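You operate a simulated robot arm through the tools that you are given. There is no shell and no other tool. Be economical: measure what you need, move in short steps, check, and stop when the job is done.

You run a simulated two-armed robot. Do the job below in one go: nothing can be reset, and whatever is moved stays where it is left.

TASK
Hold the yellow mixing bowl on the side table top steady with one hand, lift the yellow plum out of it with the other and set it down on the side table top. Set down upright: yellow plum.

It is judged by the outcome, as a careful person would: the job done as asked, and still so three seconds after it is handed in. It fails if anything else is knocked over, pushed out of place, dropped, spilled or broken.

THE ROBOT
Two 7-joint arms with two-finger parallel grippers on one trunk, on a base that drives. Base frame: it is fixed to the floor where the robot stands at the start and does not move with it; the origin is under the middle of the robot, x ahead of it, y to its left, z up. Lengths are in m, angles in rad, forces in N, time in s.
The left shoulder is at the start at [0.05, 0.161, 1.098], the right one opposite. With the tool pointing down near the work surface each hand reaches from about 0.22 to 0.68 m from the robot's upright axis, wherever it stands, measured 20 degrees to its own side. Places, roughly: side table top [0.7, -0.4, 0.8]. Payload 3.43 kg a hand.
Tool frame (each hand has its own): the origin (TCP) lies between the finger pads and is the grasp point; the fingertips stand 0.03 m ahead of it; z points along the fingers, y is the line along which they close. The gripper opens to 0.094 m. The fingers are 0.028 m wide and 0.01 m thick; the gripper's body (0.05 by 0.096 m) begins 0.055 m behind the TCP.
Orientation is that of the tool frame in the base frame, as a unit quaternion [x, y, z, w]. With the fingers straight down and closing along the base's y, the tool's x points along the base's -x, its y along +y and its z along -z.

THE INTERFACE
- The arms move only by the tool servo_tool. It takes "left_increments", "right_increments" or both (then of equal length, played together; a hand with none holds still); each is a list that holds one entry, the list of rows, each a list of 7 numbers: the opening, from 0 (shut) to 1 (fully open), then the shift along the tool's x, y, z in m, then the turn, a rotation vector about the tool's x, y, z in rad. In form: [[[gripper, dx, dy, dz, wx, wy, wz], ...]]. A call has 1 to 8 rows; each row shifts and turns the commanded pose from where the row before left it, along the tool's axes as they then stand. A row lasts 0.2 s, in which the tool goes at most 0.05 m and 0.15 rad; a call with a longer step from one row to the next is refused whole, and so is a gripper value outside its range. Where a pose cannot be reached the arm comes as near as it can. A force on the tool above 40 N (or 10 N above the force at the start of the call, whichever is more), or a blocked arm, ends the call early, and 0.2 s more pass. The fingers move at their own pace (about 0.045 m/s each) and stop on an object; they squeeze with about 33 N. The grip force told is the motor's: it shows also when the fingers shut on nothing. Time passes only in rows, and 0.2 s behind the last, so rows that do not move let the fingers close. The reply holds the time, the measured pose of the TCP, the force on the tool along the base axes, the opening and the grip force, in the units named above and with some noise, with the torque about the TCP (base axes, N m) and any sound that the robot's microphone picked up, and new pictures: "show" is both (left out), scene, wrist or none (wrist: the cameras of the hands that moved).
- Cameras (640 x 400 px; columns grow to the right, rows downward): "scene" is now at [0.1223, -0.0403, 1.2383]; the picture's right is [-0.43, -0.90, 0.00], its down [-0.37, 0.18, -0.91] and it looks along [0.82, -0.40, -0.41] (base axes); focal length 264 px, centre (320, 200). "left" rides on the left gripper at [0.076, -0.014, -0.103] in its tool frame; the picture's right is [0.18, 0.98, 0.00], its down [-0.75, 0.14, -0.64] and it looks along [-0.63, 0.12, 0.77] (tool axes); focal length 243 px, centre (320, 200). "right" rides on the right gripper at [0.076, 0.014, -0.102] in its tool frame; the picture's right is [-0.18, 0.98, 0.00], its down [-0.75, -0.14, -0.64] and it looks along [-0.63, -0.12, 0.77] (tool axes); focal length 243 px, centre (320, 200). There is no depth. A picture from a camera that has moved, and an enlarged one, comes with that camera's place and axes in the base frame and with its lens.
- move_column(by): slides the trunk up (or, below 0, down) by that many m; the arms and the scene camera ride with it, the base frame stays. It gives what a move gives, with no picture.
- drive_base(legs): drives the robot by 1 to 6 legs, each [ahead, left, turn to the left] in m, m and rad, along the robot's own axes; the way and the turn of a leg run together, so that a leg with both is an arc; at most 1.5 m and 3.142 rad a leg. The arms and the cameras ride along, it lands a little off, and it stops where it bumps. It gives what a move gives, and a new picture of the scene camera.
- pan_tilt(pan, tilt): turns the head with the scene camera to pan (to the left, within 1.396 rad either way) and tilt (down, from -0.506 to 1.204), counted from straight ahead of the robot. It gives what a move gives, and a new picture of the scene camera.
- inspect(camera, box): a new picture of the part [left, top, right, bottom] of that camera's present view, enlarged. No time passes.
- close_job(): hands the job in; it is judged then, once.

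Work in short steps. Places have to be worked out from the pictures, the camera data and where the tool is seen: move nearer, look again, correct. Check each grasp and each placing, and mend what went wrong. You have 120 turns and 260 pictures in all, those below and enlarged ones among them. Open the grippers and draw the arms clear of the work before you hand the job in, unless the task says otherwise; then end with one line.

The tools are called after "Call:" as a command line: name --argument value ..., lists and objects as JSON in quotes. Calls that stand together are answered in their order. servo_tool: Moves the arms, as the interface text tells. Its arguments: {"type":"object","properties":{"left_increments":{"type":"array","items":{"type":"array","items":{"type":"array","items":{"type":"number"}}}},"right_increments":{"type":"array","items":{"type":"array","items":{"type":"array","items":{"type":"number"}}}},"show":{"type":"string","enum":["both","scene","wrist","none"]}},"required":[]} The other tools are called the same way: move_column (by) slides the trunk up or down; drive_base (legs) drives the base; pan_tilt (pan, tilt) turns the head that bears the scene camera; inspect (camera, box) takes an enlarged picture of a part of a camera's view; close_job () hands the job in.

At the start:

```text
time: 0.0
left_tool_pos: [0.4082, -0.0272, 1.0886]
left_tcp_rot: [0.0, 1.0, 0.001, 0.0]
left_ft_force: [0.0, 1.1, -1.0]
left_wrist_torque: [-0.02, 0.03, 0.01]
left_finger_gap: 0.0938
left_gripper_force: 0.0
right_tool_pos: [0.3522, -0.314, 1.065]
right_tcp_rot: [0.0, 1.0, 0.001, -0.001]
right_ft_force: [0.4, -0.1, 0.7]
right_wrist_torque: [-0.01, 0.01, -0.05]
right_finger_gap: 0.094
right_gripper_force: 0.0
trunk travel left (down, up): [-0.125, 0.142]
robot x, y, heading: [0.0014, 0.0011, 0.001]
head pan, tilt: [-0.45, 0.419]
```

scene: 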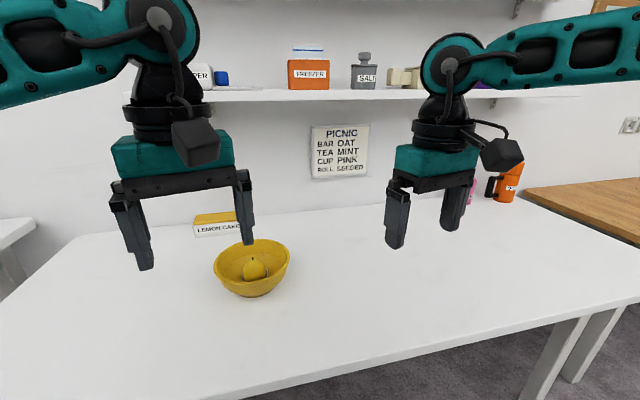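
right: 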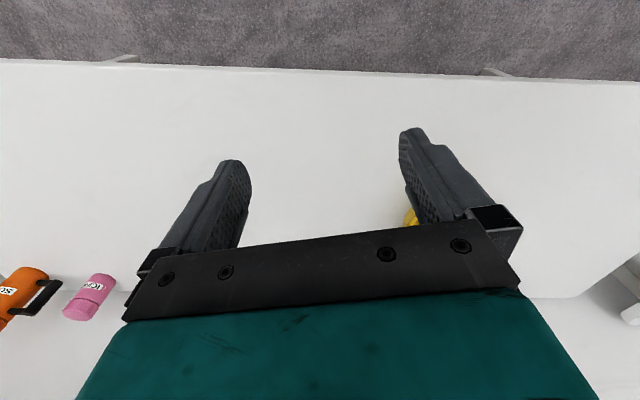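
left: 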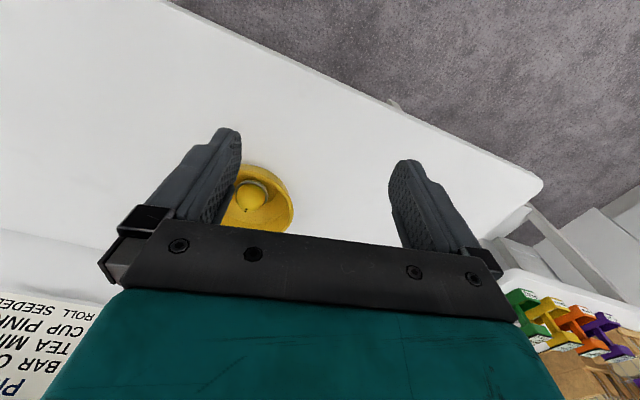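

I look closer at the bowl, to measure it and the plum.

Call:
inspect --camera "scene" --box '[180, 200, 324, 310]'

Call:
inspect --camera "left" --box '[200, 140, 320, 240]'

```text
3.64 times, centred on (252, 255) of scene
camera zoom: at [0.1223, -0.0403, 1.2383], right [-0.43, -0.9, 0.0], down [-0.37, 0.18, -0.91], along [0.82, -0.4, -0.41], focal length 958 px, centre (567, 0)
```

zoom: 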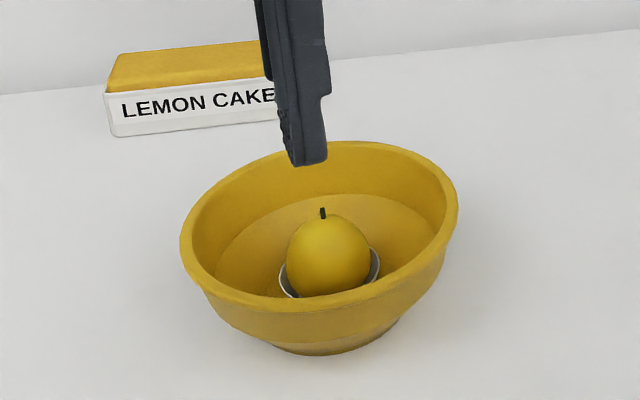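

```text
4.00 times, centred on (260, 190) of left
camera zoom: at [0.3342, -0.0393, 1.1906], right [-0.18, 0.98, 0.0], down [0.75, 0.14, 0.64], along [0.63, 0.12, -0.77], focal length 970 px, centre (560, 240)
```

zoom: 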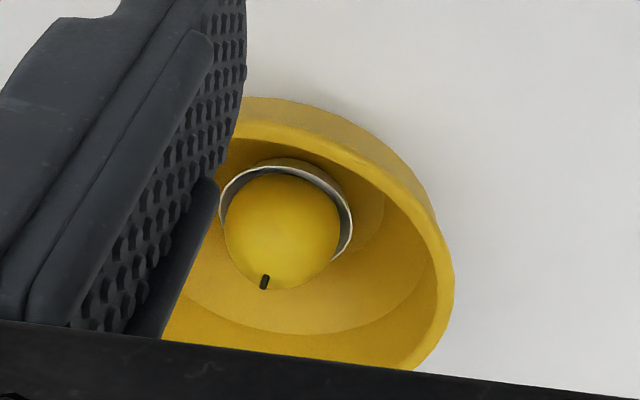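

The bowl's rim centre is about (0.644, -0.115), z 0.852, radius 0.09. The plum is about 5.4 cm wide and sits in a small cup. The bowl is at the edge of reach, so I turn to face the table squarely, then look down to see how much room there is in front.

Call:
drive_base --legs '[[0, 0, -0.21]]'

Call:
pan_tilt --pan 0.0 --tilt 1.1

```text
time: 1.2
left_tool_pos: [0.3947, -0.1105, 1.0889]
left_tcp_rot: [0.103, 0.995, -0.001, 0.001]
left_ft_force: [-0.1, -0.4, -0.8]
left_wrist_torque: [0.04, 0.01, 0.05]
left_finger_gap: 0.094
left_gripper_force: 0.0
right_tool_pos: [0.2803, -0.3805, 1.0627]
right_tcp_rot: [0.103, 0.995, 0.0, 0.0]
right_ft_force: [0.0, -0.4, -0.6]
right_wrist_torque: [-0.02, -0.02, 0.01]
right_finger_gap: 0.0939
right_gripper_force: 0.1
trunk travel left (down, up): [-0.125, 0.142]
robot x, y, heading: [-0.0017, -0.0002, -0.207]
head pan, tilt: [-0.45, 0.419]
camera scene: at [0.1113, -0.0649, 1.2383], right [-0.61, -0.79, 0.0], down [-0.32, 0.25, -0.91], along [0.72, -0.56, -0.41], focal length 264 px, centre (320, 200)
```

scene: 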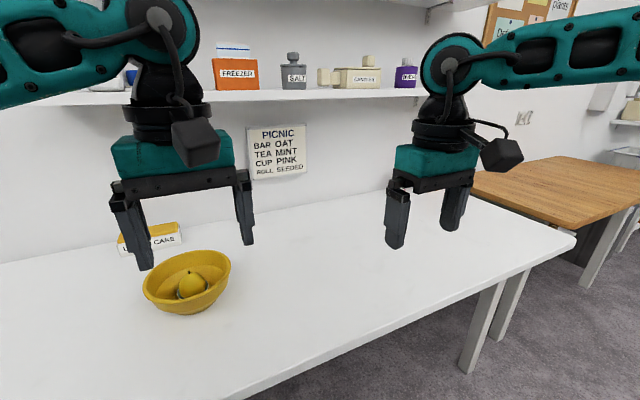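

```text
time: 2.2
left_tool_pos: [0.3947, -0.11, 1.0885]
left_tcp_rot: [0.103, 0.995, -0.001, 0.0]
left_ft_force: [-0.7, -0.4, 0.2]
left_wrist_torque: [0.02, -0.01, 0.0]
left_finger_gap: 0.0939
left_gripper_force: 0.1
right_tool_pos: [0.2806, -0.3795, 1.0631]
right_tcp_rot: [0.103, 0.995, 0.001, 0.0]
right_ft_force: [-0.3, 0.0, 0.9]
right_wrist_torque: [-0.03, 0.0, 0.0]
right_finger_gap: 0.0942
right_gripper_force: 0.0
trunk travel left (down, up): [-0.125, 0.142]
robot x, y, heading: [0.001, -0.0006, -0.206]
head pan, tilt: [0.0, 1.1]
camera scene: at [0.1001, -0.0214, 1.1833], right [-0.21, -0.98, 0.0], down [-0.87, 0.18, -0.45], along [0.44, -0.09, -0.89], focal length 264 px, centre (320, 200)
```

scene: 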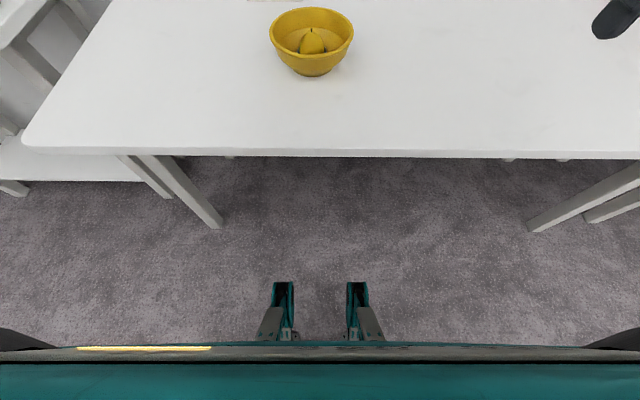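

The table is parallel to me, its edge 0.40 m from my axis, with nothing in front of the trunk. I drive 0.13 m ahead and look at the bowl.

Call:
drive_base --legs '[[0.13, 0, 0]]'

Call:
pan_tilt --pan 0.0 --tilt 0.85

Call:
inspect --camera "scene" --box '[240, 100, 400, 200]'

```text
time: 3.5
left_tool_pos: [0.5217, -0.1364, 1.0886]
left_tcp_rot: [0.102, 0.995, 0.0, 0.0]
left_ft_force: [0.4, 0.5, -1.0]
left_wrist_torque: [0.01, 0.04, 0.01]
left_finger_gap: 0.0938
left_gripper_force: 0.0
right_tool_pos: [0.4078, -0.4055, 1.0631]
right_tcp_rot: [0.103, 0.995, 0.0, 0.0]
right_ft_force: [0.0, -0.6, 0.0]
right_wrist_torque: [0.0, -0.02, -0.02]
right_finger_gap: 0.0942
right_gripper_force: 0.1
trunk travel left (down, up): [-0.125, 0.142]
robot x, y, heading: [0.1286, -0.0271, -0.202]
head pan, tilt: [0.0, 1.1]
camera scene: at [0.227, -0.0478, 1.1832], right [-0.2, -0.98, 0.0], down [-0.87, 0.18, -0.45], along [0.44, -0.09, -0.89], focal length 264 px, centre (320, 200)
```

scene: 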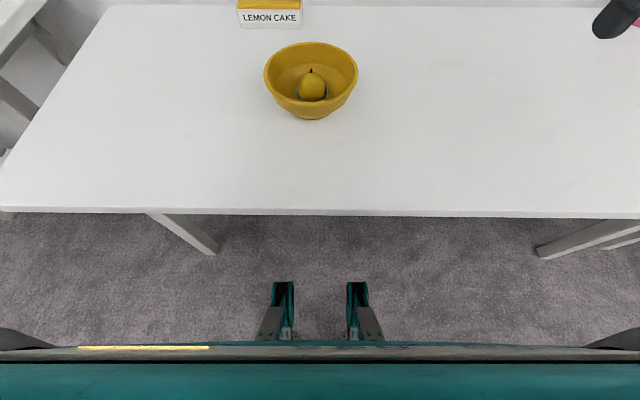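

```text
time: 4.3
left_tool_pos: [0.5221, -0.1364, 1.0881]
left_tcp_rot: [0.103, 0.995, 0.0, 0.0]
left_ft_force: [-0.2, -0.9, -0.5]
left_wrist_torque: [0.01, -0.01, 0.0]
left_finger_gap: 0.0937
left_gripper_force: 0.0
right_tool_pos: [0.407, -0.4062, 1.0634]
right_tcp_rot: [0.103, 0.995, 0.001, 0.001]
right_ft_force: [-0.6, -1.2, -0.6]
right_wrist_torque: [0.04, 0.04, 0.0]
right_finger_gap: 0.0941
right_gripper_force: 0.1
trunk travel left (down, up): [-0.125, 0.142]
robot x, y, heading: [0.1268, -0.0285, -0.203]
head pan, tilt: [0.0, 0.85]
camera scene: at [0.2412, -0.0508, 1.201], right [-0.2, -0.98, 0.0], down [-0.74, 0.15, -0.66], along [0.65, -0.14, -0.75], focal length 264 px, centre (320, 200)
```

scene: 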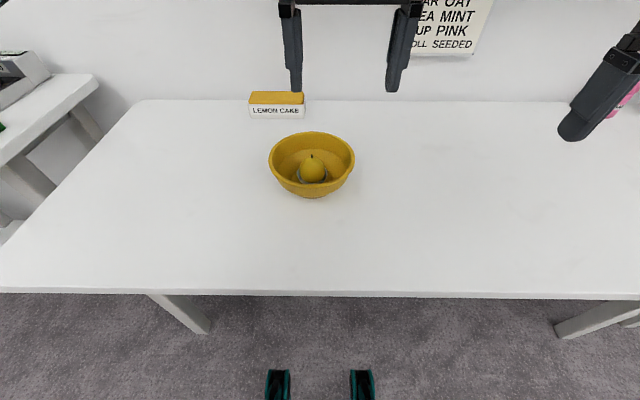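

```text
4.00 times, centred on (320, 150) of scene
camera zoom: at [0.2412, -0.0508, 1.201], right [-0.2, -0.98, 0.0], down [-0.74, 0.15, -0.66], along [0.65, -0.14, -0.75], focal length 1054 px, centre (320, 400)
```

zoom: 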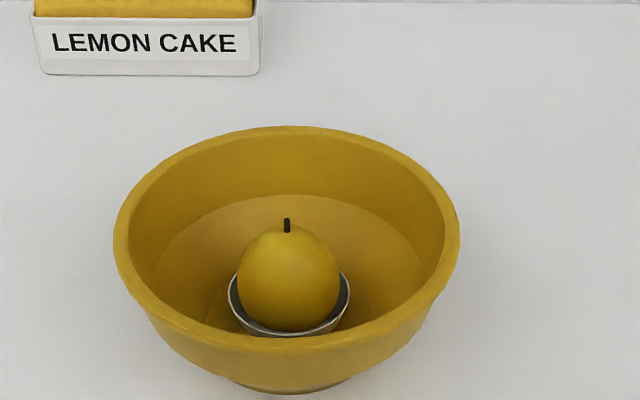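

Bowl and plum are at about (0.647, -0.117), with the rim at z 0.85. The left hand will pinch the left rim, tilted to follow the flare, and the right hand will turn so that its fingers close fore and aft. I move the left hand above its place and start the right hand's turn.

Call:
servo_tool --left_increments '[[[0.6, -0.0242, 0.033, 0.0176, 0, 0, 0], [0.6, -0.0242, 0.033, 0.0176, 0, 0, 0], [0.6, -0.0242, 0.033, 0.0176, 0, 0, 0], [0.6, -0.0242, 0.033, 0.0176, 0, 0, 0], [0.6, -0.0242, 0.033, 0.0176, 0, 0, 0], [0.6, 0, 0, 0, 0.15, 0, 0], [0.6, 0, 0, 0, 0.15, 0, 0], [0.6, 0, 0, 0, 0.15, 0, 0]]]' --right_increments '[[[0.8, 0, 0, 0, 0, 0, -0.15], [0.8, 0, 0, 0, 0, 0, -0.15], [0.8, 0, 0, 0, 0, 0, -0.15], [0.8, 0, 0, 0, 0, 0, -0.15], [0.8, 0, 0, 0, 0, 0, -0.15], [0.8, 0, 0, 0, 0, 0, -0.15], [0.8, 0, 0, 0, 0, 0, -0.15], [0.8, 0, 0, 0, 0, 0, -0.15]]]'

```text
time: 6.1
left_tool_pos: [0.6718, 0.0007, 1.0008]
left_tcp_rot: [0.1, 0.969, -0.223, -0.022]
left_ft_force: [0.1, 0.0, 0.1]
left_wrist_torque: [0.04, 0.01, 0.02]
left_finger_gap: 0.0562
left_gripper_force: 0.0
right_tool_pos: [0.3636, -0.2932, 1.0798]
right_tcp_rot: [-0.477, 0.879, -0.001, 0.001]
right_ft_force: [1.2, 0.8, -1.0]
right_wrist_torque: [0.02, -0.04, 0.05]
right_finger_gap: 0.075
right_gripper_force: 0.0
right hand out of reach, approached as far as the arm can: row 5, 6, 7, 8
trunk travel left (down, up): [-0.125, 0.142]
robot x, y, heading: [0.1266, -0.0268, -0.205]
head pan, tilt: [0.0, 0.85]
camera scene: at [0.2411, -0.0503, 1.201], right [-0.2, -0.98, 0.0], down [-0.74, 0.15, -0.66], along [0.65, -0.14, -0.75], focal length 264 px, centre (320, 200)
camera right: at [0.3092, -0.3481, 1.1835], right [-0.72, 0.69, 0.0], down [0.53, 0.56, 0.64], along [0.44, 0.46, -0.77], focal length 243 px, centre (320, 200)
camera left: at [0.6066, 0.0499, 1.0988], right [0.0, 0.9, -0.43], down [0.82, 0.24, 0.52], along [0.57, -0.35, -0.74], focal length 243 px, centre (320, 200)
```

scene: 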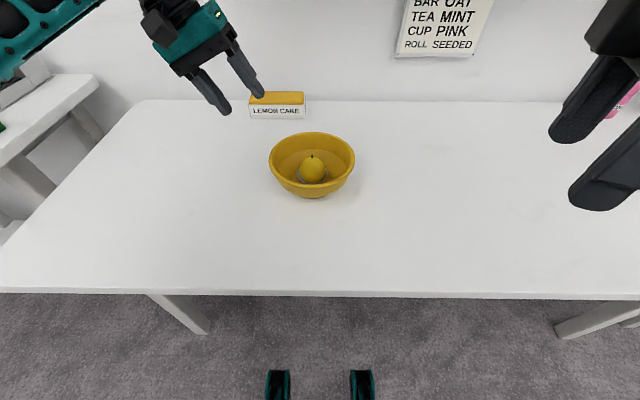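
right: 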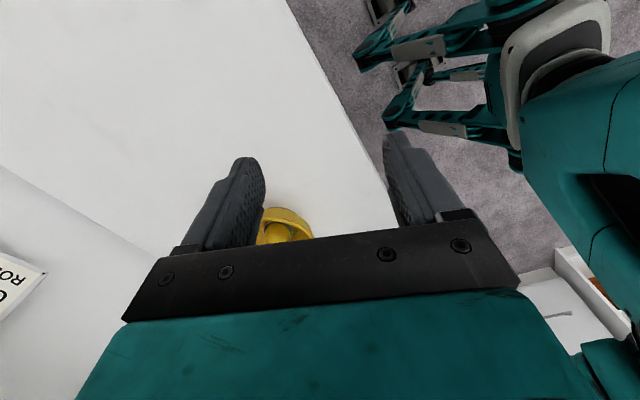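
left: 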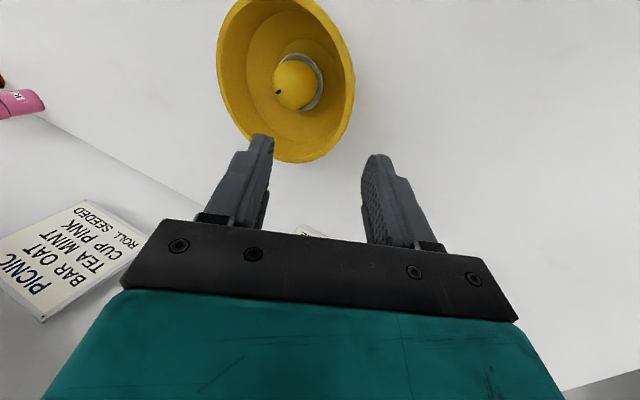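

The left hand is over the left of the bowl and tilted well. I come down along the tool towards the rim and look before the fingers straddle it.

Call:
servo_tool --left_increments '[[[0.6, -0.001, 0.0195, 0.02, 0, 0, 0], [0.6, -0.001, 0.0195, 0.02, 0, 0, 0], [0.6, 0, 0, 0.03, 0, 0, 0], [0.6, 0, 0, 0.025, 0, 0, 0]]]'

Call:
inspect --camera "scene" --box '[200, 80, 376, 210]'

```text
time: 7.1
left_tool_pos: [0.6744, -0.0058, 0.8976]
left_tcp_rot: [0.1, 0.97, -0.222, -0.023]
left_ft_force: [0.3, 0.3, 0.3]
left_wrist_torque: [0.03, 0.0, -0.03]
left_finger_gap: 0.0565
left_gripper_force: 0.1
right_tool_pos: [0.3633, -0.2938, 1.0794]
right_tcp_rot: [-0.475, 0.88, -0.001, 0.0]
right_ft_force: [0.4, -0.3, 0.7]
right_wrist_torque: [-0.02, 0.0, 0.02]
right_finger_gap: 0.0754
right_gripper_force: 0.0
trunk travel left (down, up): [-0.125, 0.142]
robot x, y, heading: [0.1273, -0.0279, -0.208]
head pan, tilt: [0.0, 0.85]
camera scene: at [0.2412, -0.0508, 1.201], right [-0.2, -0.98, 0.0], down [-0.74, 0.15, -0.66], along [0.65, -0.14, -0.75], focal length 264 px, centre (320, 200)
camera left: at [0.6076, 0.0419, 0.9955], right [0.0, 0.9, -0.43], down [0.82, 0.24, 0.52], along [0.57, -0.35, -0.74], focal length 243 px, centre (320, 200)
```

scene: 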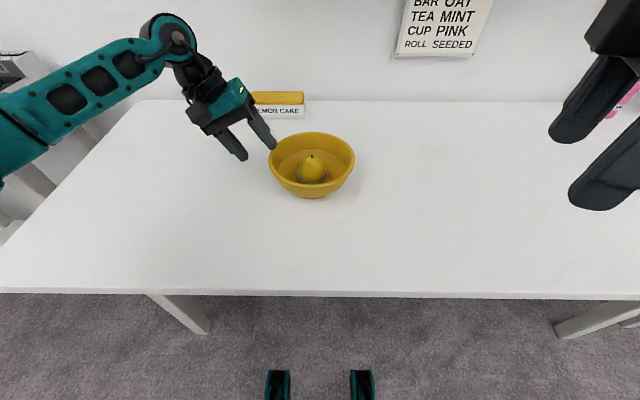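
left: 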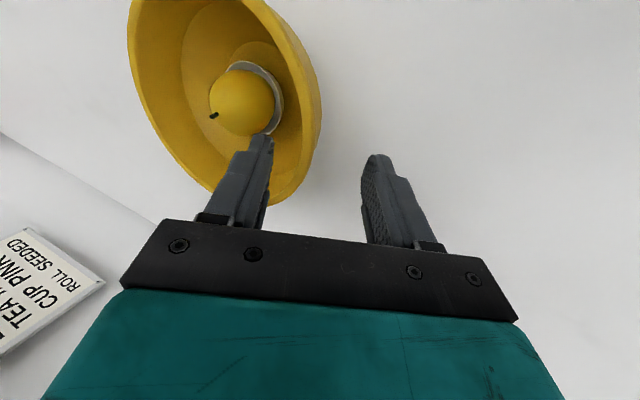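

```text
3.08 times, centred on (288, 145) of scene
camera zoom: at [0.2412, -0.0508, 1.201], right [-0.2, -0.98, 0.0], down [-0.74, 0.15, -0.66], along [0.65, -0.14, -0.75], focal length 811 px, centre (418, 369)
```

zoom: 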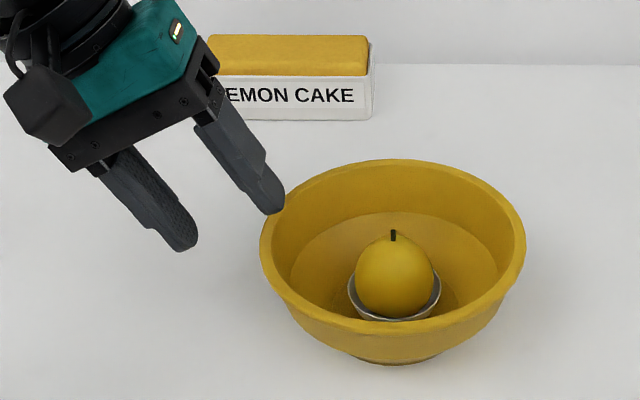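

The rim's left wall is 0.101 m left of my heading line and the finger tips are where I expect. I narrow the fingers a little so they clear the plum, then go down over the rim.

Call:
servo_tool --left_increments '[[[0.35, 0, -0.0093, 0, 0, 0, 0], [0.35, 0, 0, 0, 0, 0, 0], [0.35, 0, 0, 0.025, 0, 0, 0], [0.35, 0, 0, 0.02, 0, 0, 0]]]'

Call:
inspect --camera "scene" --box '[200, 80, 376, 210]'

```text
time: 8.1
left_tool_pos: [0.6675, -0.034, 0.861]
left_tcp_rot: [0.1, 0.97, -0.222, -0.023]
left_ft_force: [0.6, -0.4, -0.2]
left_wrist_torque: [0.0, 0.0, -0.01]
left_finger_gap: 0.0328
left_gripper_force: 0.1
right_tool_pos: [0.3638, -0.2942, 1.0796]
right_tcp_rot: [-0.475, 0.88, 0.0, 0.0]
right_ft_force: [0.0, 0.4, 1.4]
right_wrist_torque: [-0.01, 0.03, 0.05]
right_finger_gap: 0.0752
right_gripper_force: 0.0
trunk travel left (down, up): [-0.125, 0.142]
robot x, y, heading: [0.1287, -0.0261, -0.206]
head pan, tilt: [0.0, 0.85]
camera scene: at [0.2412, -0.0508, 1.201], right [-0.2, -0.98, 0.0], down [-0.74, 0.15, -0.66], along [0.65, -0.14, -0.75], focal length 264 px, centre (320, 200)
camera left: at [0.6025, 0.0146, 0.9588], right [0.0, 0.9, -0.43], down [0.82, 0.24, 0.52], along [0.57, -0.35, -0.74], focal length 243 px, centre (320, 200)
```

scene: 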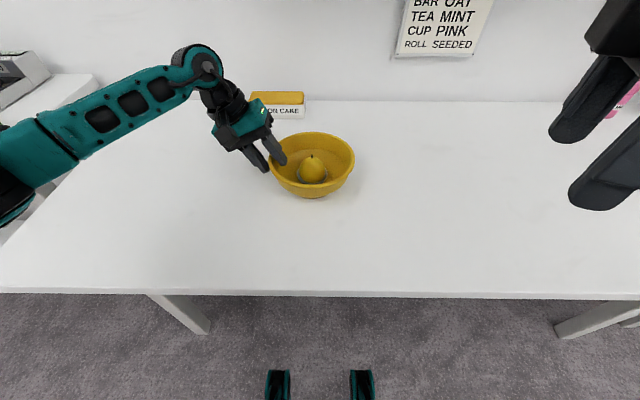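
left: 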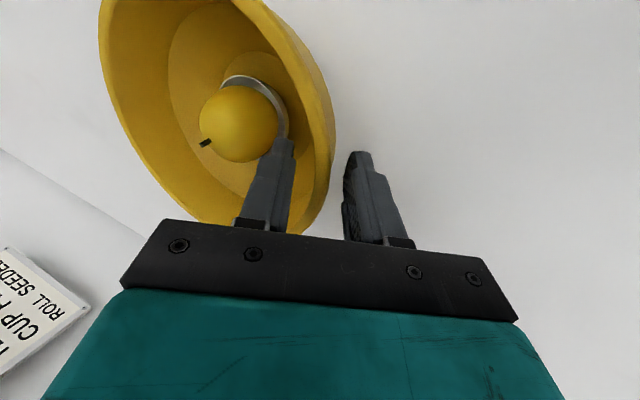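

```text
3.08 times, centred on (288, 145) of scene
camera zoom: at [0.2412, -0.0508, 1.201], right [-0.2, -0.98, 0.0], down [-0.74, 0.15, -0.66], along [0.65, -0.14, -0.75], focal length 811 px, centre (418, 369)
```

zoom: 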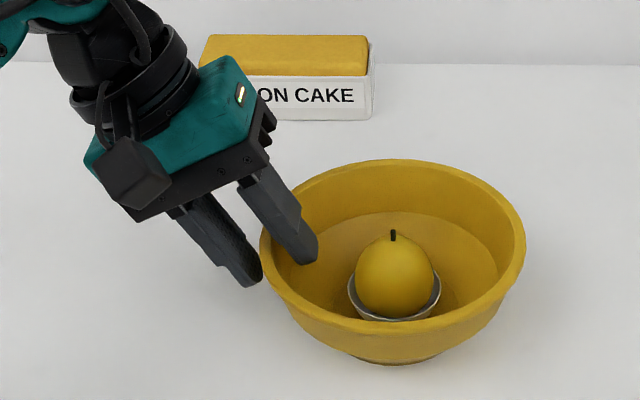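

The rim wall sits centred between the fingers. I go down another centimetre, then close partway in stages and watch the force.

Call:
servo_tool --left_increments '[[[0.35, 0, 0, 0.012, 0, 0, 0], [0.25, 0, 0, 0, 0, 0, 0], [0.2, 0, 0, 0, 0, 0, 0], [0.16, 0, 0, 0, 0, 0, 0], [0.16, 0, 0, 0, 0, 0, 0]]]'

Call:
inspect --camera "scene" --box '[200, 80, 376, 210]'

Call:
inspect --camera "left" --box '[200, 100, 440, 250]'

```text
time: 9.3
left_tool_pos: [0.6679, -0.0387, 0.8497]
left_tcp_rot: [0.101, 0.97, -0.22, -0.023]
left_ft_force: [0.8, 0.0, 0.9]
left_wrist_torque: [0.01, -0.03, 0.04]
left_finger_gap: 0.0163
left_gripper_force: 8.4
right_tool_pos: [0.363, -0.2943, 1.0799]
right_tcp_rot: [-0.475, 0.88, 0.0, 0.001]
right_ft_force: [0.6, 0.1, -0.2]
right_wrist_torque: [-0.01, 0.02, 0.01]
right_finger_gap: 0.0751
right_gripper_force: 0.1
trunk travel left (down, up): [-0.125, 0.142]
robot x, y, heading: [0.1256, -0.0267, -0.208]
head pan, tilt: [0.0, 0.85]
camera scene: at [0.2413, -0.0507, 1.201], right [-0.2, -0.98, 0.0], down [-0.74, 0.15, -0.66], along [0.65, -0.14, -0.75], focal length 264 px, centre (320, 200)
camera left: at [0.6009, 0.0101, 0.9484], right [0.0, 0.9, -0.43], down [0.82, 0.24, 0.52], along [0.57, -0.35, -0.74], focal length 243 px, centre (320, 200)
```

scene: 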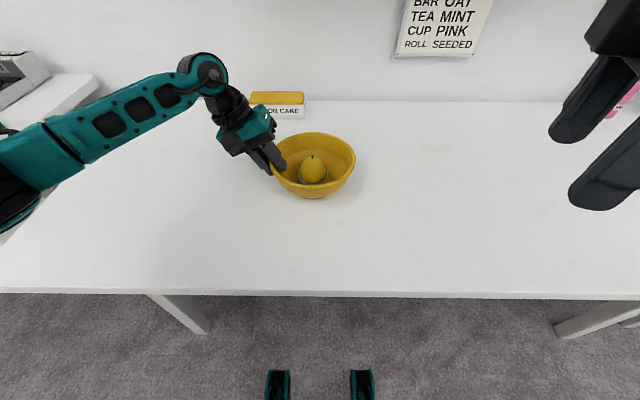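
left: 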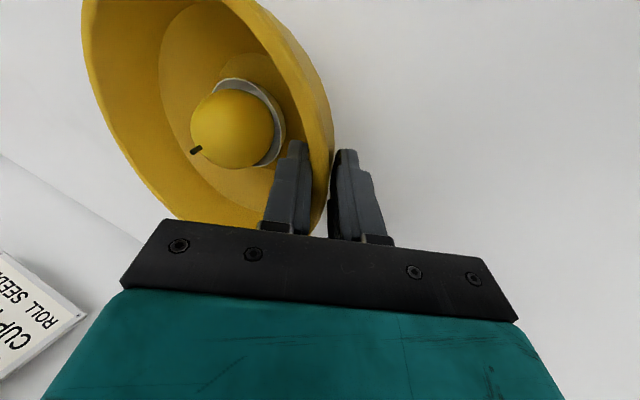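

```text
3.08 times, centred on (288, 145) of scene
camera zoom: at [0.2413, -0.0507, 1.201], right [-0.2, -0.98, 0.0], down [-0.74, 0.15, -0.66], along [0.65, -0.14, -0.75], focal length 811 px, centre (418, 369)
```

zoom: 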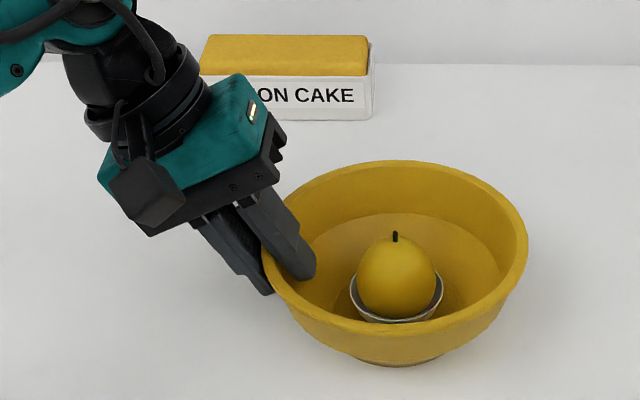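

```text
2.67 times, centred on (320, 175) of left
camera zoom: at [0.6009, 0.0101, 0.9484], right [0.0, 0.9, -0.43], down [0.82, 0.24, 0.52], along [0.57, -0.35, -0.74], focal length 647 px, centre (320, 267)
```

zoom: 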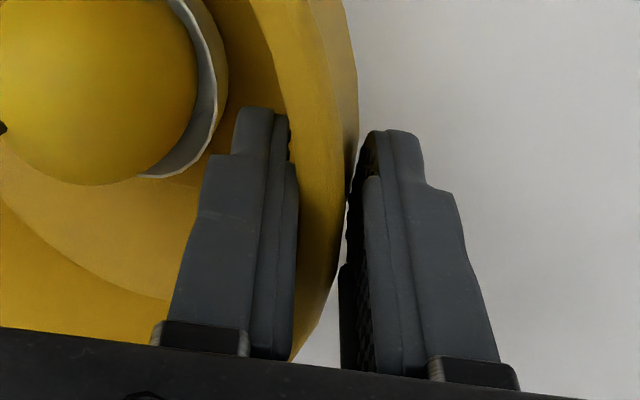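

The rim is held with a 16 mm gap and the bowl shifted only a millimetre or so. I firm up the squeeze.

Call:
servo_tool --left_increments '[[[0.12, 0, 0, 0, 0, 0, 0], [0.05, 0, 0, 0, 0, 0, 0], [0.0, 0, 0, 0, 0, 0, 0]]]' --show "none"

Call:
inspect --camera "scene" --box '[200, 80, 376, 210]'

```text
time: 10.1
left_tool_pos: [0.6679, -0.0383, 0.8508]
left_tcp_rot: [0.1, 0.97, -0.221, -0.023]
left_ft_force: [0.3, 0.8, -1.4]
left_wrist_torque: [0.22, -0.01, -0.01]
left_finger_gap: 0.0157
left_gripper_force: 33.0
right_tool_pos: [0.3641, -0.2942, 1.0793]
right_tcp_rot: [-0.475, 0.88, 0.0, 0.0]
right_ft_force: [0.1, -0.9, 0.3]
right_wrist_torque: [0.05, 0.02, 0.0]
right_finger_gap: 0.0753
right_gripper_force: 0.0
trunk travel left (down, up): [-0.125, 0.142]
robot x, y, heading: [0.1259, -0.0227, -0.206]
head pan, tilt: [0.0, 0.85]
```

```text
3.08 times, centred on (288, 145) of scene
camera zoom: at [0.2413, -0.0508, 1.201], right [-0.2, -0.98, 0.0], down [-0.74, 0.15, -0.66], along [0.65, -0.14, -0.75], focal length 811 px, centre (418, 369)
```

zoom: 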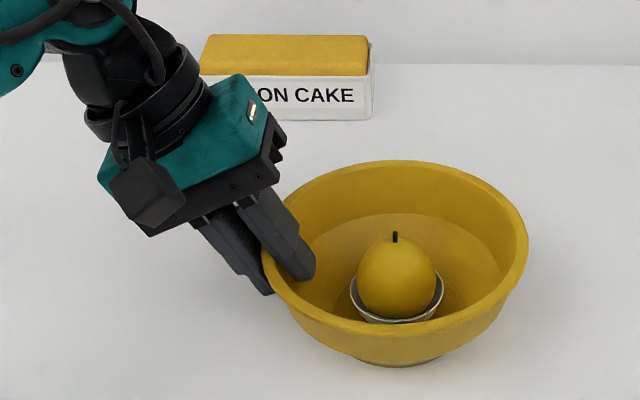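

The bowl is firmly held at 33 N. I bring the right hand over towards the plum, staying high and short of it until I know its real position.

Call:
servo_tool --right_increments '[[[0.8, -0.033, -0.017, 0.005, 0, 0, 0], [0.8, -0.033, -0.017, 0.005, 0, 0, 0], [0.8, -0.033, -0.017, 0.005, 0, 0, 0], [0.8, -0.033, -0.017, 0.005, 0, 0, 0], [0.8, -0.033, -0.017, 0.005, 0, 0, 0], [0.8, -0.033, -0.017, 0.005, 0, 0, 0]]]'

```text
time: 11.5
left_tool_pos: [0.6672, -0.0391, 0.8501]
left_tcp_rot: [0.1, 0.97, -0.222, -0.024]
left_ft_force: [0.1, 0.3, -1.1]
left_wrist_torque: [0.24, 0.01, -0.01]
left_finger_gap: 0.0157
left_gripper_force: 33.0
right_tool_pos: [0.4804, -0.1982, 1.049]
right_tcp_rot: [-0.476, 0.879, 0.0, 0.001]
right_ft_force: [0.2, 0.7, 1.0]
right_wrist_torque: [0.03, 0.01, 0.02]
right_finger_gap: 0.0754
right_gripper_force: 0.1
right hand out of reach, approached as far as the arm can: row 2, 3, 4, 5, 6
trunk travel left (down, up): [-0.125, 0.142]
robot x, y, heading: [0.1265, -0.0293, -0.208]
head pan, tilt: [0.0, 0.85]
camera scene: at [0.2414, -0.0508, 1.201], right [-0.2, -0.98, 0.0], down [-0.74, 0.15, -0.66], along [0.65, -0.14, -0.75], focal length 264 px, centre (320, 200)
camera right: at [0.4258, -0.2538, 1.1529], right [-0.72, 0.69, 0.0], down [0.53, 0.55, 0.64], along [0.45, 0.46, -0.77], focal length 243 px, centre (320, 200)
```

scene: 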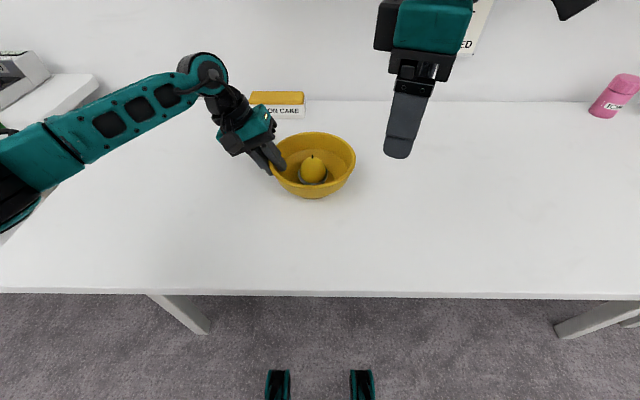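
right: 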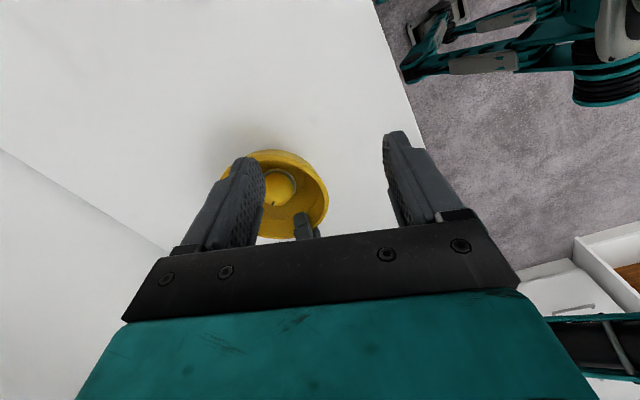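

The full yaw isn't reachable over the bowl. I turn the hand back about 0.3 rad and see where it settles.

Call:
servo_tool --right_increments '[[[0.8, 0, 0, 0, 0, 0, 0.15], [0.8, 0, 0, 0, 0, 0, 0.15], [0.8, 0, 0, 0, 0, 0, 0]]]' --show "scene"

```text
time: 12.3
left_tool_pos: [0.6671, -0.0372, 0.8502]
left_tcp_rot: [0.1, 0.97, -0.222, -0.023]
left_ft_force: [0.1, 0.6, -0.9]
left_wrist_torque: [0.27, -0.08, -0.01]
left_finger_gap: 0.0156
left_gripper_force: 33.3
right_tool_pos: [0.4781, -0.1994, 1.0502]
right_tcp_rot: [-0.34, 0.941, 0.0, 0.001]
right_ft_force: [0.0, -0.2, 0.1]
right_wrist_torque: [0.02, 0.02, -0.01]
right_finger_gap: 0.0752
right_gripper_force: 0.0
trunk travel left (down, up): [-0.125, 0.142]
robot x, y, heading: [0.1259, -0.0244, -0.209]
head pan, tilt: [0.0, 0.85]
camera scene: at [0.2414, -0.0508, 1.201], right [-0.2, -0.98, 0.0], down [-0.74, 0.15, -0.66], along [0.65, -0.14, -0.75], focal length 264 px, centre (320, 200)
```

scene: 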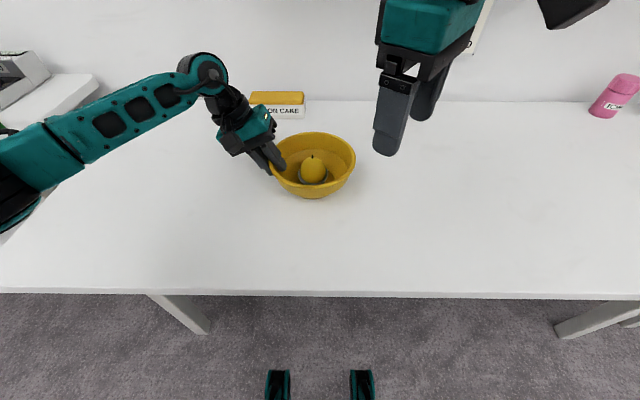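

The hand settles there without a reach warning, so its command matches its measured pose. I move it over the plum.

Call:
servo_tool --right_increments '[[[0.8, -0.0364, -0.0094, 0.01, 0, 0, 0], [0.8, -0.0364, -0.0094, 0.01, 0, 0, 0], [0.8, -0.0364, -0.0094, 0.01, 0, 0, 0], [0.8, -0.0364, -0.0094, 0.01, 0, 0, 0], [0.8, -0.0364, -0.0094, 0.01, 0, 0, 0]]]'

```text
time: 13.5
left_tool_pos: [0.6669, -0.0392, 0.8495]
left_tcp_rot: [0.1, 0.97, -0.222, -0.023]
left_ft_force: [0.0, -0.3, -1.3]
left_wrist_torque: [0.22, -0.01, -0.01]
left_finger_gap: 0.0153
left_gripper_force: 33.1
right_tool_pos: [0.485, -0.2017, 1.047]
right_tcp_rot: [-0.339, 0.941, 0.0, 0.001]
right_ft_force: [0.4, 0.8, 0.2]
right_wrist_torque: [0.01, 0.02, -0.01]
right_finger_gap: 0.0751
right_gripper_force: 0.1
right hand out of reach, approached as far as the arm can: row 1, 2, 3, 4, 5
trunk travel left (down, up): [-0.125, 0.142]
robot x, y, heading: [0.1265, -0.0288, -0.209]
head pan, tilt: [0.0, 0.85]
camera scene: at [0.2414, -0.0508, 1.201], right [-0.2, -0.98, 0.0], down [-0.74, 0.15, -0.66], along [0.65, -0.14, -0.75], focal length 264 px, centre (320, 200)
camera right: at [0.4162, -0.238, 1.1497], right [-0.49, 0.87, 0.0], down [0.67, 0.37, 0.64], along [0.56, 0.31, -0.77], focal length 243 px, centre (320, 200)
```

scene: 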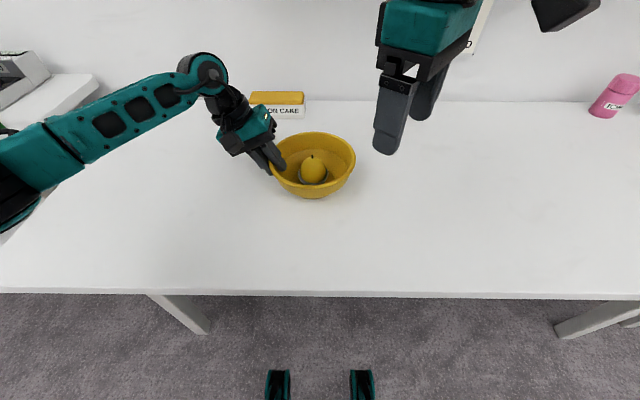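
right: 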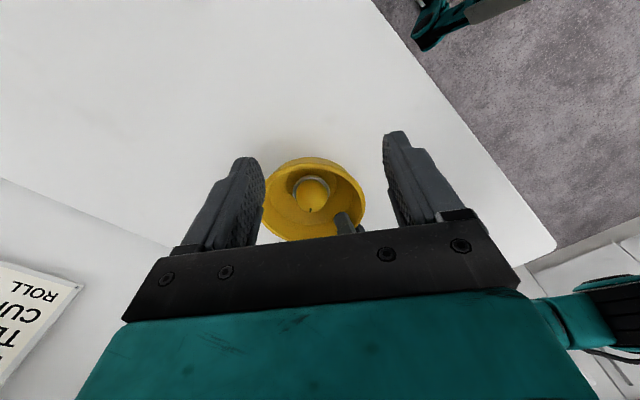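

The arm is stuck against a joint limit in this posture. I turn the hand back to its original yaw and then try going over the bowl.

Call:
servo_tool --right_increments '[[[0.8, 0, 0, 0, 0, 0, 0.15], [0.8, 0, 0, 0, 0, 0, 0.15], [0.8, 0, 0, 0, 0, 0, 0.15], [0.8, 0, 0, 0, 0, 0, 0.15], [0.8, 0, 0, 0, 0, 0, 0.15], [0.8, 0, 0, 0, 0, 0, 0.15], [0.8, 0, 0, 0, 0, 0, 0]]]' --show "none"

Call:
servo_tool --right_increments '[[[0.8, -0.025, 0, 0, 0, 0, 0], [0.8, -0.025, 0, 0, 0, 0, 0], [0.8, -0.025, 0, 0, 0, 0, 0]]]' --show "scene"

```text
time: 15.1
left_tool_pos: [0.6668, -0.0382, 0.8498]
left_tcp_rot: [0.1, 0.969, -0.222, -0.024]
left_ft_force: [0.1, 0.4, -0.2]
left_wrist_torque: [0.23, 0.01, -0.02]
left_finger_gap: 0.0156
left_gripper_force: 32.9
right_tool_pos: [0.484, -0.2016, 1.0453]
right_tcp_rot: [0.104, 0.995, 0.0, -0.001]
right_ft_force: [0.0, 0.0, -0.1]
right_wrist_torque: [-0.03, 0.0, -0.01]
right_finger_gap: 0.0753
right_gripper_force: 0.0
trunk travel left (down, up): [-0.125, 0.142]
robot x, y, heading: [0.1273, -0.0268, -0.204]
head pan, tilt: [0.0, 0.85]
```

```text
time: 15.9
left_tool_pos: [0.6682, -0.0368, 0.8502]
left_tcp_rot: [0.099, 0.97, -0.222, -0.024]
left_ft_force: [0.0, -0.3, -2.7]
left_wrist_torque: [0.21, -0.05, 0.0]
left_finger_gap: 0.0152
left_gripper_force: 33.1
right_tool_pos: [0.5034, -0.2159, 1.0537]
right_tcp_rot: [0.103, 0.995, 0.0, 0.0]
right_ft_force: [-1.1, -0.8, -0.3]
right_wrist_torque: [0.0, 0.02, -0.01]
right_finger_gap: 0.0752
right_gripper_force: 0.0
right hand out of reach, approached as far as the arm can: row 1, 2, 3
trunk travel left (down, up): [-0.125, 0.142]
robot x, y, heading: [0.1304, -0.0277, -0.207]
head pan, tilt: [0.0, 0.85]
camera scene: at [0.2414, -0.0508, 1.201], right [-0.2, -0.98, 0.0], down [-0.74, 0.15, -0.66], along [0.65, -0.14, -0.75], focal length 264 px, centre (320, 200)
```

scene: 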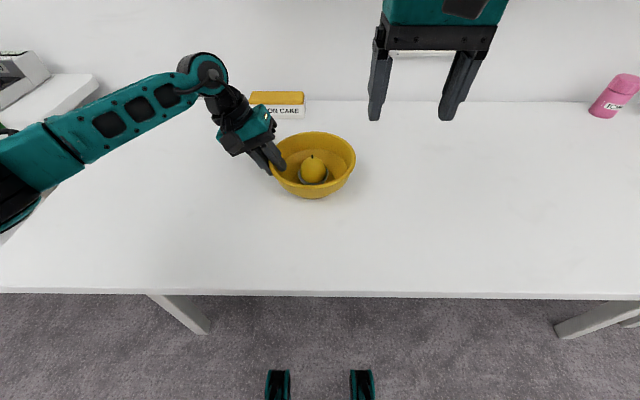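

Still limited here; the yaw probably left the elbow in an awkward posture. I retreat to the right to near the starting place and try forward from there.

Call:
servo_tool --right_increments '[[[0.8, 0.01, -0.04, 0, 0, 0, 0], [0.8, 0.01, -0.04, 0, 0, 0, 0], [0.8, 0.01, -0.04, 0, 0, 0, 0], [0.8, 0, -0.04, 0, 0, 0, 0], [0.8, 0, -0.04, 0, 0, 0, 0]]]' --show "scene"

Call:
servo_tool --right_increments '[[[0.8, -0.03, 0, 0.01, 0, 0, 0], [0.8, -0.03, 0, 0.01, 0, 0, 0], [0.8, -0.03, 0, 0.01, 0, 0, 0], [0.8, -0.03, 0, 0.01, 0, 0, 0], [0.8, -0.03, 0, 0.01, 0, 0, 0]]]' --show "scene"

```text
time: 17.1
left_tool_pos: [0.6673, -0.0396, 0.8507]
left_tcp_rot: [0.1, 0.97, -0.221, -0.023]
left_ft_force: [-0.9, 0.2, -1.6]
left_wrist_torque: [0.25, -0.02, -0.02]
left_finger_gap: 0.0153
left_gripper_force: 32.5
right_tool_pos: [0.4314, -0.4063, 1.0541]
right_tcp_rot: [0.102, 0.995, 0.002, -0.001]
right_ft_force: [-0.2, -0.1, 0.4]
right_wrist_torque: [-0.01, 0.0, -0.01]
right_finger_gap: 0.0754
right_gripper_force: 0.1
trunk travel left (down, up): [-0.125, 0.142]
robot x, y, heading: [0.126, -0.0302, -0.208]
head pan, tilt: [0.0, 0.85]
camera scene: at [0.2412, -0.0511, 1.201], right [-0.2, -0.98, 0.0], down [-0.74, 0.15, -0.66], along [0.65, -0.14, -0.75], focal length 264 px, centre (320, 200)
```

scene: 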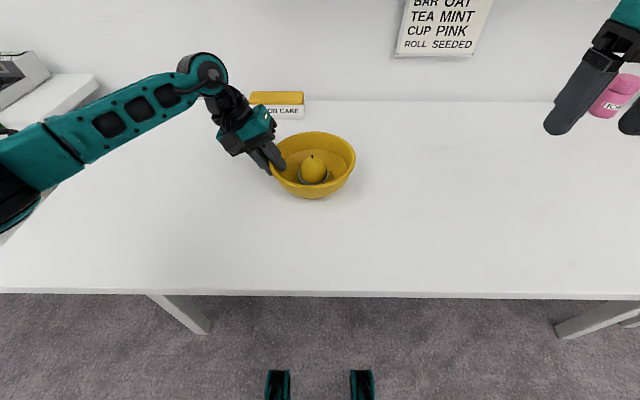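

```text
time: 18.3
left_tool_pos: [0.6672, -0.0386, 0.8503]
left_tcp_rot: [0.1, 0.97, -0.222, -0.024]
left_ft_force: [0.8, 0.3, -2.6]
left_wrist_torque: [0.25, -0.06, 0.0]
left_finger_gap: 0.0154
left_gripper_force: 32.6
right_tool_pos: [0.5803, -0.4353, 1.0019]
right_tcp_rot: [0.101, 0.995, 0.0, 0.0]
right_ft_force: [0.5, 0.5, -0.2]
right_wrist_torque: [0.02, -0.03, 0.02]
right_finger_gap: 0.0753
right_gripper_force: 0.0
trunk travel left (down, up): [-0.125, 0.142]
robot x, y, heading: [0.1239, -0.0275, -0.207]
head pan, tilt: [0.0, 0.85]
camera scene: at [0.2417, -0.0508, 1.2009], right [-0.2, -0.98, 0.0], down [-0.74, 0.15, -0.66], along [0.65, -0.14, -0.75], focal length 264 px, centre (320, 200)
```

scene: 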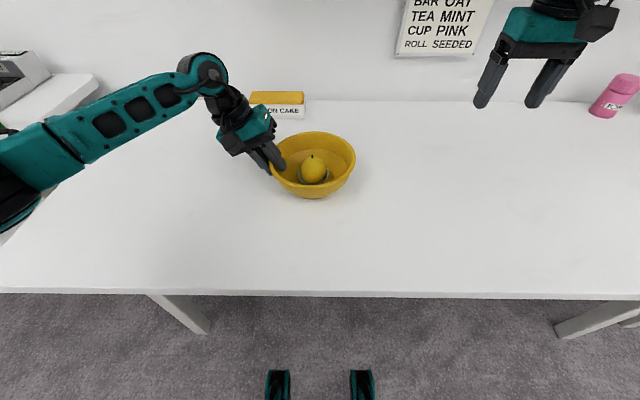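

That route works: the right hand is now at the bowl's depth, 0.33 m to its right. I slide left towards the bowl in part and start the yaw there.

Call:
servo_tool --right_increments '[[[0.8, 0, 0.03, 0, 0, 0, -0.12], [0.8, 0, 0.03, 0, 0, 0, -0.12], [0.8, 0, 0.03, 0, 0, 0, -0.12], [0.8, 0.0, 0.03, 0, 0, 0, -0.12], [0.8, 0, 0.03, 0, 0, 0, -0.12]]]'

```text
time: 19.5
left_tool_pos: [0.6688, -0.0378, 0.8503]
left_tcp_rot: [0.1, 0.97, -0.222, -0.024]
left_ft_force: [-0.1, 0.5, -3.0]
left_wrist_torque: [0.23, -0.06, 0.0]
left_finger_gap: 0.0154
left_gripper_force: 32.8
right_tool_pos: [0.5757, -0.2871, 1.0036]
right_tcp_rot: [-0.196, 0.981, 0.0, 0.002]
right_ft_force: [0.0, -0.1, -0.6]
right_wrist_torque: [0.01, 0.02, 0.0]
right_finger_gap: 0.0752
right_gripper_force: 0.0
trunk travel left (down, up): [-0.125, 0.142]
robot x, y, heading: [0.1243, -0.0287, -0.211]
head pan, tilt: [0.0, 0.85]
camera scene: at [0.2415, -0.0508, 1.201], right [-0.2, -0.98, 0.0], down [-0.74, 0.15, -0.66], along [0.65, -0.14, -0.75], focal length 264 px, centre (320, 200)
camera right: at [0.4995, -0.3022, 1.1071], right [-0.21, 0.98, 0.0], down [0.75, 0.16, 0.64], along [0.63, 0.14, -0.77], focal length 243 px, centre (320, 200)
```

scene: 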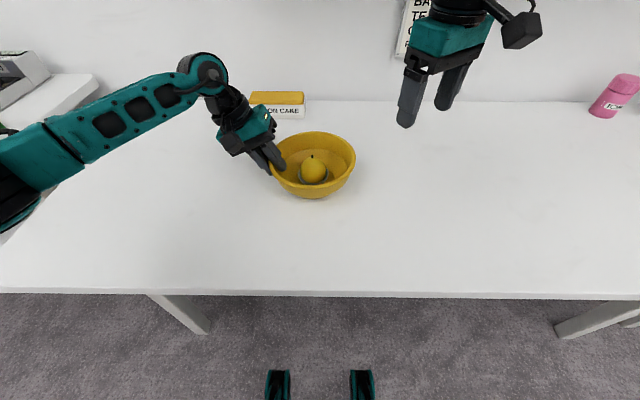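
right: 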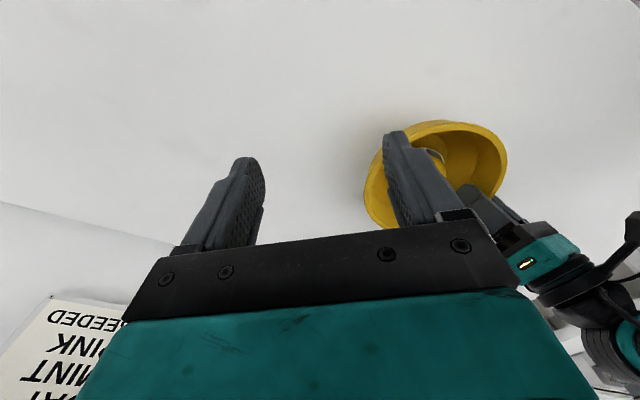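

Reachable so far. I translate over the plum at the same height and add a bit more yaw.

Call:
servo_tool --right_increments '[[[0.8, -0.0262, 0.0256, 0, 0, 0, 0], [0.8, -0.0262, 0.0256, 0, 0, 0, 0], [0.8, -0.0262, 0.0256, 0, 0, 0, 0], [0.8, -0.0262, 0.0256, 0, 0, 0, 0], [0.8, -0.0262, 0.0256, 0, 0, 0, 0], [0.8, 0, 0, 0, 0, 0, -0.15], [0.8, 0, 0, 0, 0, 0, -0.15]]]'

```text
time: 21.1
left_tool_pos: [0.6683, -0.0385, 0.8513]
left_tcp_rot: [0.1, 0.97, -0.222, -0.023]
left_ft_force: [0.0, 0.0, -2.2]
left_wrist_torque: [0.25, -0.01, 0.0]
left_finger_gap: 0.0152
left_gripper_force: 33.3
right_tool_pos: [0.5319, -0.2331, 1.0055]
right_tcp_rot: [-0.341, 0.94, -0.001, 0.0]
right_ft_force: [0.1, -0.2, 0.7]
right_wrist_torque: [-0.01, -0.05, -0.02]
right_finger_gap: 0.0751
right_gripper_force: 0.0
right hand out of reach, approached as far as the arm can: row 1, 2, 3, 4, 5
trunk travel left (down, up): [-0.125, 0.142]
robot x, y, heading: [0.1279, -0.0299, -0.206]
head pan, tilt: [0.0, 0.85]
camera scene: at [0.2414, -0.0508, 1.201], right [-0.2, -0.98, 0.0], down [-0.74, 0.15, -0.66], along [0.65, -0.14, -0.75], focal length 264 px, centre (320, 200)
camera right: at [0.4644, -0.2706, 1.1092], right [-0.49, 0.87, 0.0], down [0.67, 0.38, 0.64], along [0.56, 0.32, -0.77], focal length 243 px, centre (320, 200)
```

scene: 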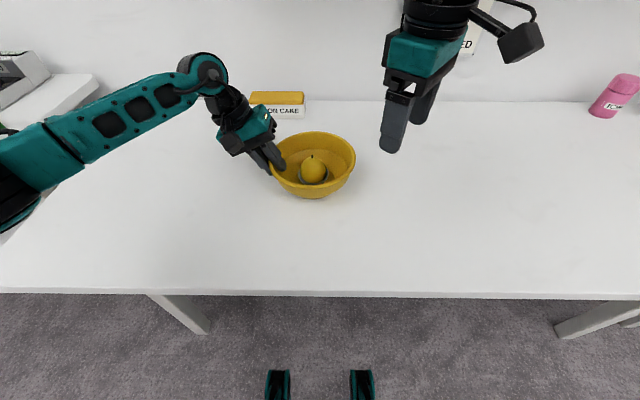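
right: 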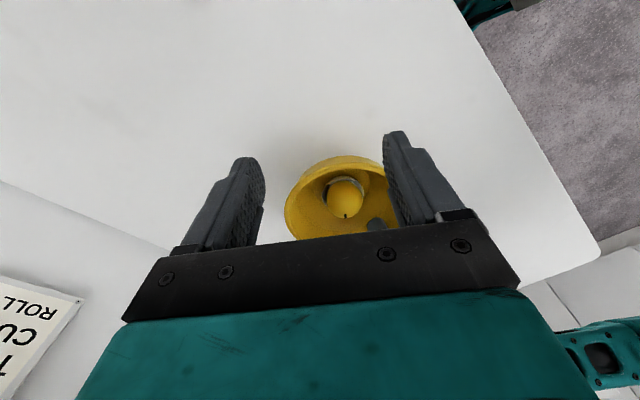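

The limit seems to come from combining this yaw with reaching left. I go back right, undo the yaw, and test whether the plain orientation reaches over the bowl.

Call:
servo_tool --right_increments '[[[0.8, 0.012, -0.03, 0, 0, 0, 0], [0.8, 0.012, -0.03, 0, 0, 0, 0], [0.8, 0.012, -0.03, 0, 0, 0.0, 0.15], [0.8, 0, -0.03, 0, 0, 0, 0.15], [0.8, 0, -0.03, 0, 0, 0, 0.15], [0.8, 0, 0, 0, 0, 0, 0.15], [0.8, 0, 0, 0, 0, 0, 0.15], [0.8, 0, 0, 0, 0, 0, 0.15]]]' --show "none"

Call:
servo_tool --right_increments '[[[0.8, -0.03, 0, 0, 0, 0, 0], [0.8, -0.03, 0, 0, 0, 0, 0], [0.8, -0.01, 0.03, 0, 0, 0, 0], [0.8, 0, 0.03, 0, 0, 0, 0], [0.8, 0, 0.03, 0, 0, 0, 0]]]' --show "scene"

```text
time: 22.9
left_tool_pos: [0.667, -0.0394, 0.8507]
left_tcp_rot: [0.101, 0.969, -0.223, -0.023]
left_ft_force: [0.5, -1.2, -2.6]
left_wrist_torque: [0.21, 0.0, 0.0]
left_finger_gap: 0.0152
left_gripper_force: 32.8
right_tool_pos: [0.5723, -0.356, 1.0036]
right_tcp_rot: [0.104, 0.995, 0.0, 0.0]
right_ft_force: [0.0, -0.5, 0.1]
right_wrist_torque: [0.04, -0.02, -0.03]
right_finger_gap: 0.0749
right_gripper_force: 0.0
right hand out of reach, approached as far as the arm can: row 2
trunk travel left (down, up): [-0.125, 0.142]
robot x, y, heading: [0.1245, -0.0271, -0.207]
head pan, tilt: [0.0, 0.85]
```

```text
time: 24.1
left_tool_pos: [0.6681, -0.0377, 0.85]
left_tcp_rot: [0.1, 0.97, -0.222, -0.023]
left_ft_force: [0.0, -0.3, -3.2]
left_wrist_torque: [0.23, -0.02, -0.01]
left_finger_gap: 0.0153
left_gripper_force: 33.4
right_tool_pos: [0.5939, -0.3087, 1.0045]
right_tcp_rot: [0.102, 0.995, 0.001, 0.001]
right_ft_force: [0.0, -0.5, 0.3]
right_wrist_torque: [0.03, 0.0, 0.0]
right_finger_gap: 0.0755
right_gripper_force: 0.0
right hand out of reach, approached as far as the arm can: row 2, 3, 4, 5
trunk travel left (down, up): [-0.125, 0.142]
robot x, y, heading: [0.1245, -0.0273, -0.205]
head pan, tilt: [0.0, 0.85]
camera scene: at [0.2413, -0.0507, 1.201], right [-0.2, -0.98, 0.0], down [-0.74, 0.15, -0.66], along [0.65, -0.14, -0.75], focal length 264 px, centre (320, 200)
```

scene: 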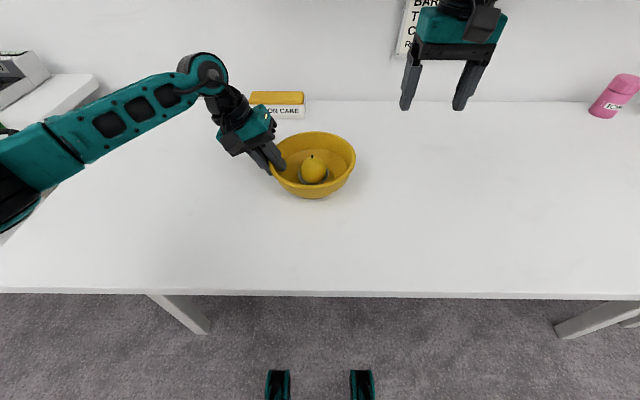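

The limit doesn't depend on the yaw, so it looks like an elbow limit that may be tied to height. I lower the hand here over clear table, to z 0.92 (still above the rim), and try moving left again.

Call:
servo_tool --right_increments '[[[0.8, 0.0, -0.02, 0.02, 0, 0, 0], [0.8, 0, 0, 0.03, 0, 0, 0], [0.8, 0, 0, 0.03, 0, 0, 0], [0.8, 0, 0.02, 0, 0, 0, 0], [0.8, 0, 0.02, 0, 0, 0, 0], [0.8, 0, 0.02, 0, 0, 0, 0]]]' --show "scene"

```text
time: 25.5
left_tool_pos: [0.6679, -0.0383, 0.85]
left_tcp_rot: [0.1, 0.97, -0.222, -0.022]
left_ft_force: [0.3, -0.2, -2.8]
left_wrist_torque: [0.24, -0.04, -0.02]
left_finger_gap: 0.0149
left_gripper_force: 33.3
right_tool_pos: [0.5712, -0.2918, 0.9328]
right_tcp_rot: [0.103, 0.995, 0.001, 0.001]
right_ft_force: [-0.1, 0.1, 0.0]
right_wrist_torque: [-0.01, 0.0, 0.0]
right_finger_gap: 0.0749
right_gripper_force: 0.0
right hand out of reach, approached as far as the arm can: row 4, 5, 6
trunk travel left (down, up): [-0.125, 0.142]
robot x, y, heading: [0.1254, -0.0268, -0.205]
head pan, tilt: [0.0, 0.85]
camera scene: at [0.2413, -0.0508, 1.201], right [-0.2, -0.98, 0.0], down [-0.74, 0.15, -0.66], along [0.65, -0.14, -0.75], focal length 264 px, centre (320, 200)
```

scene: 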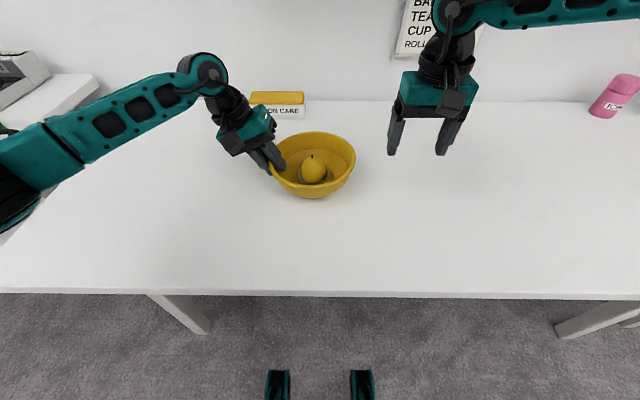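

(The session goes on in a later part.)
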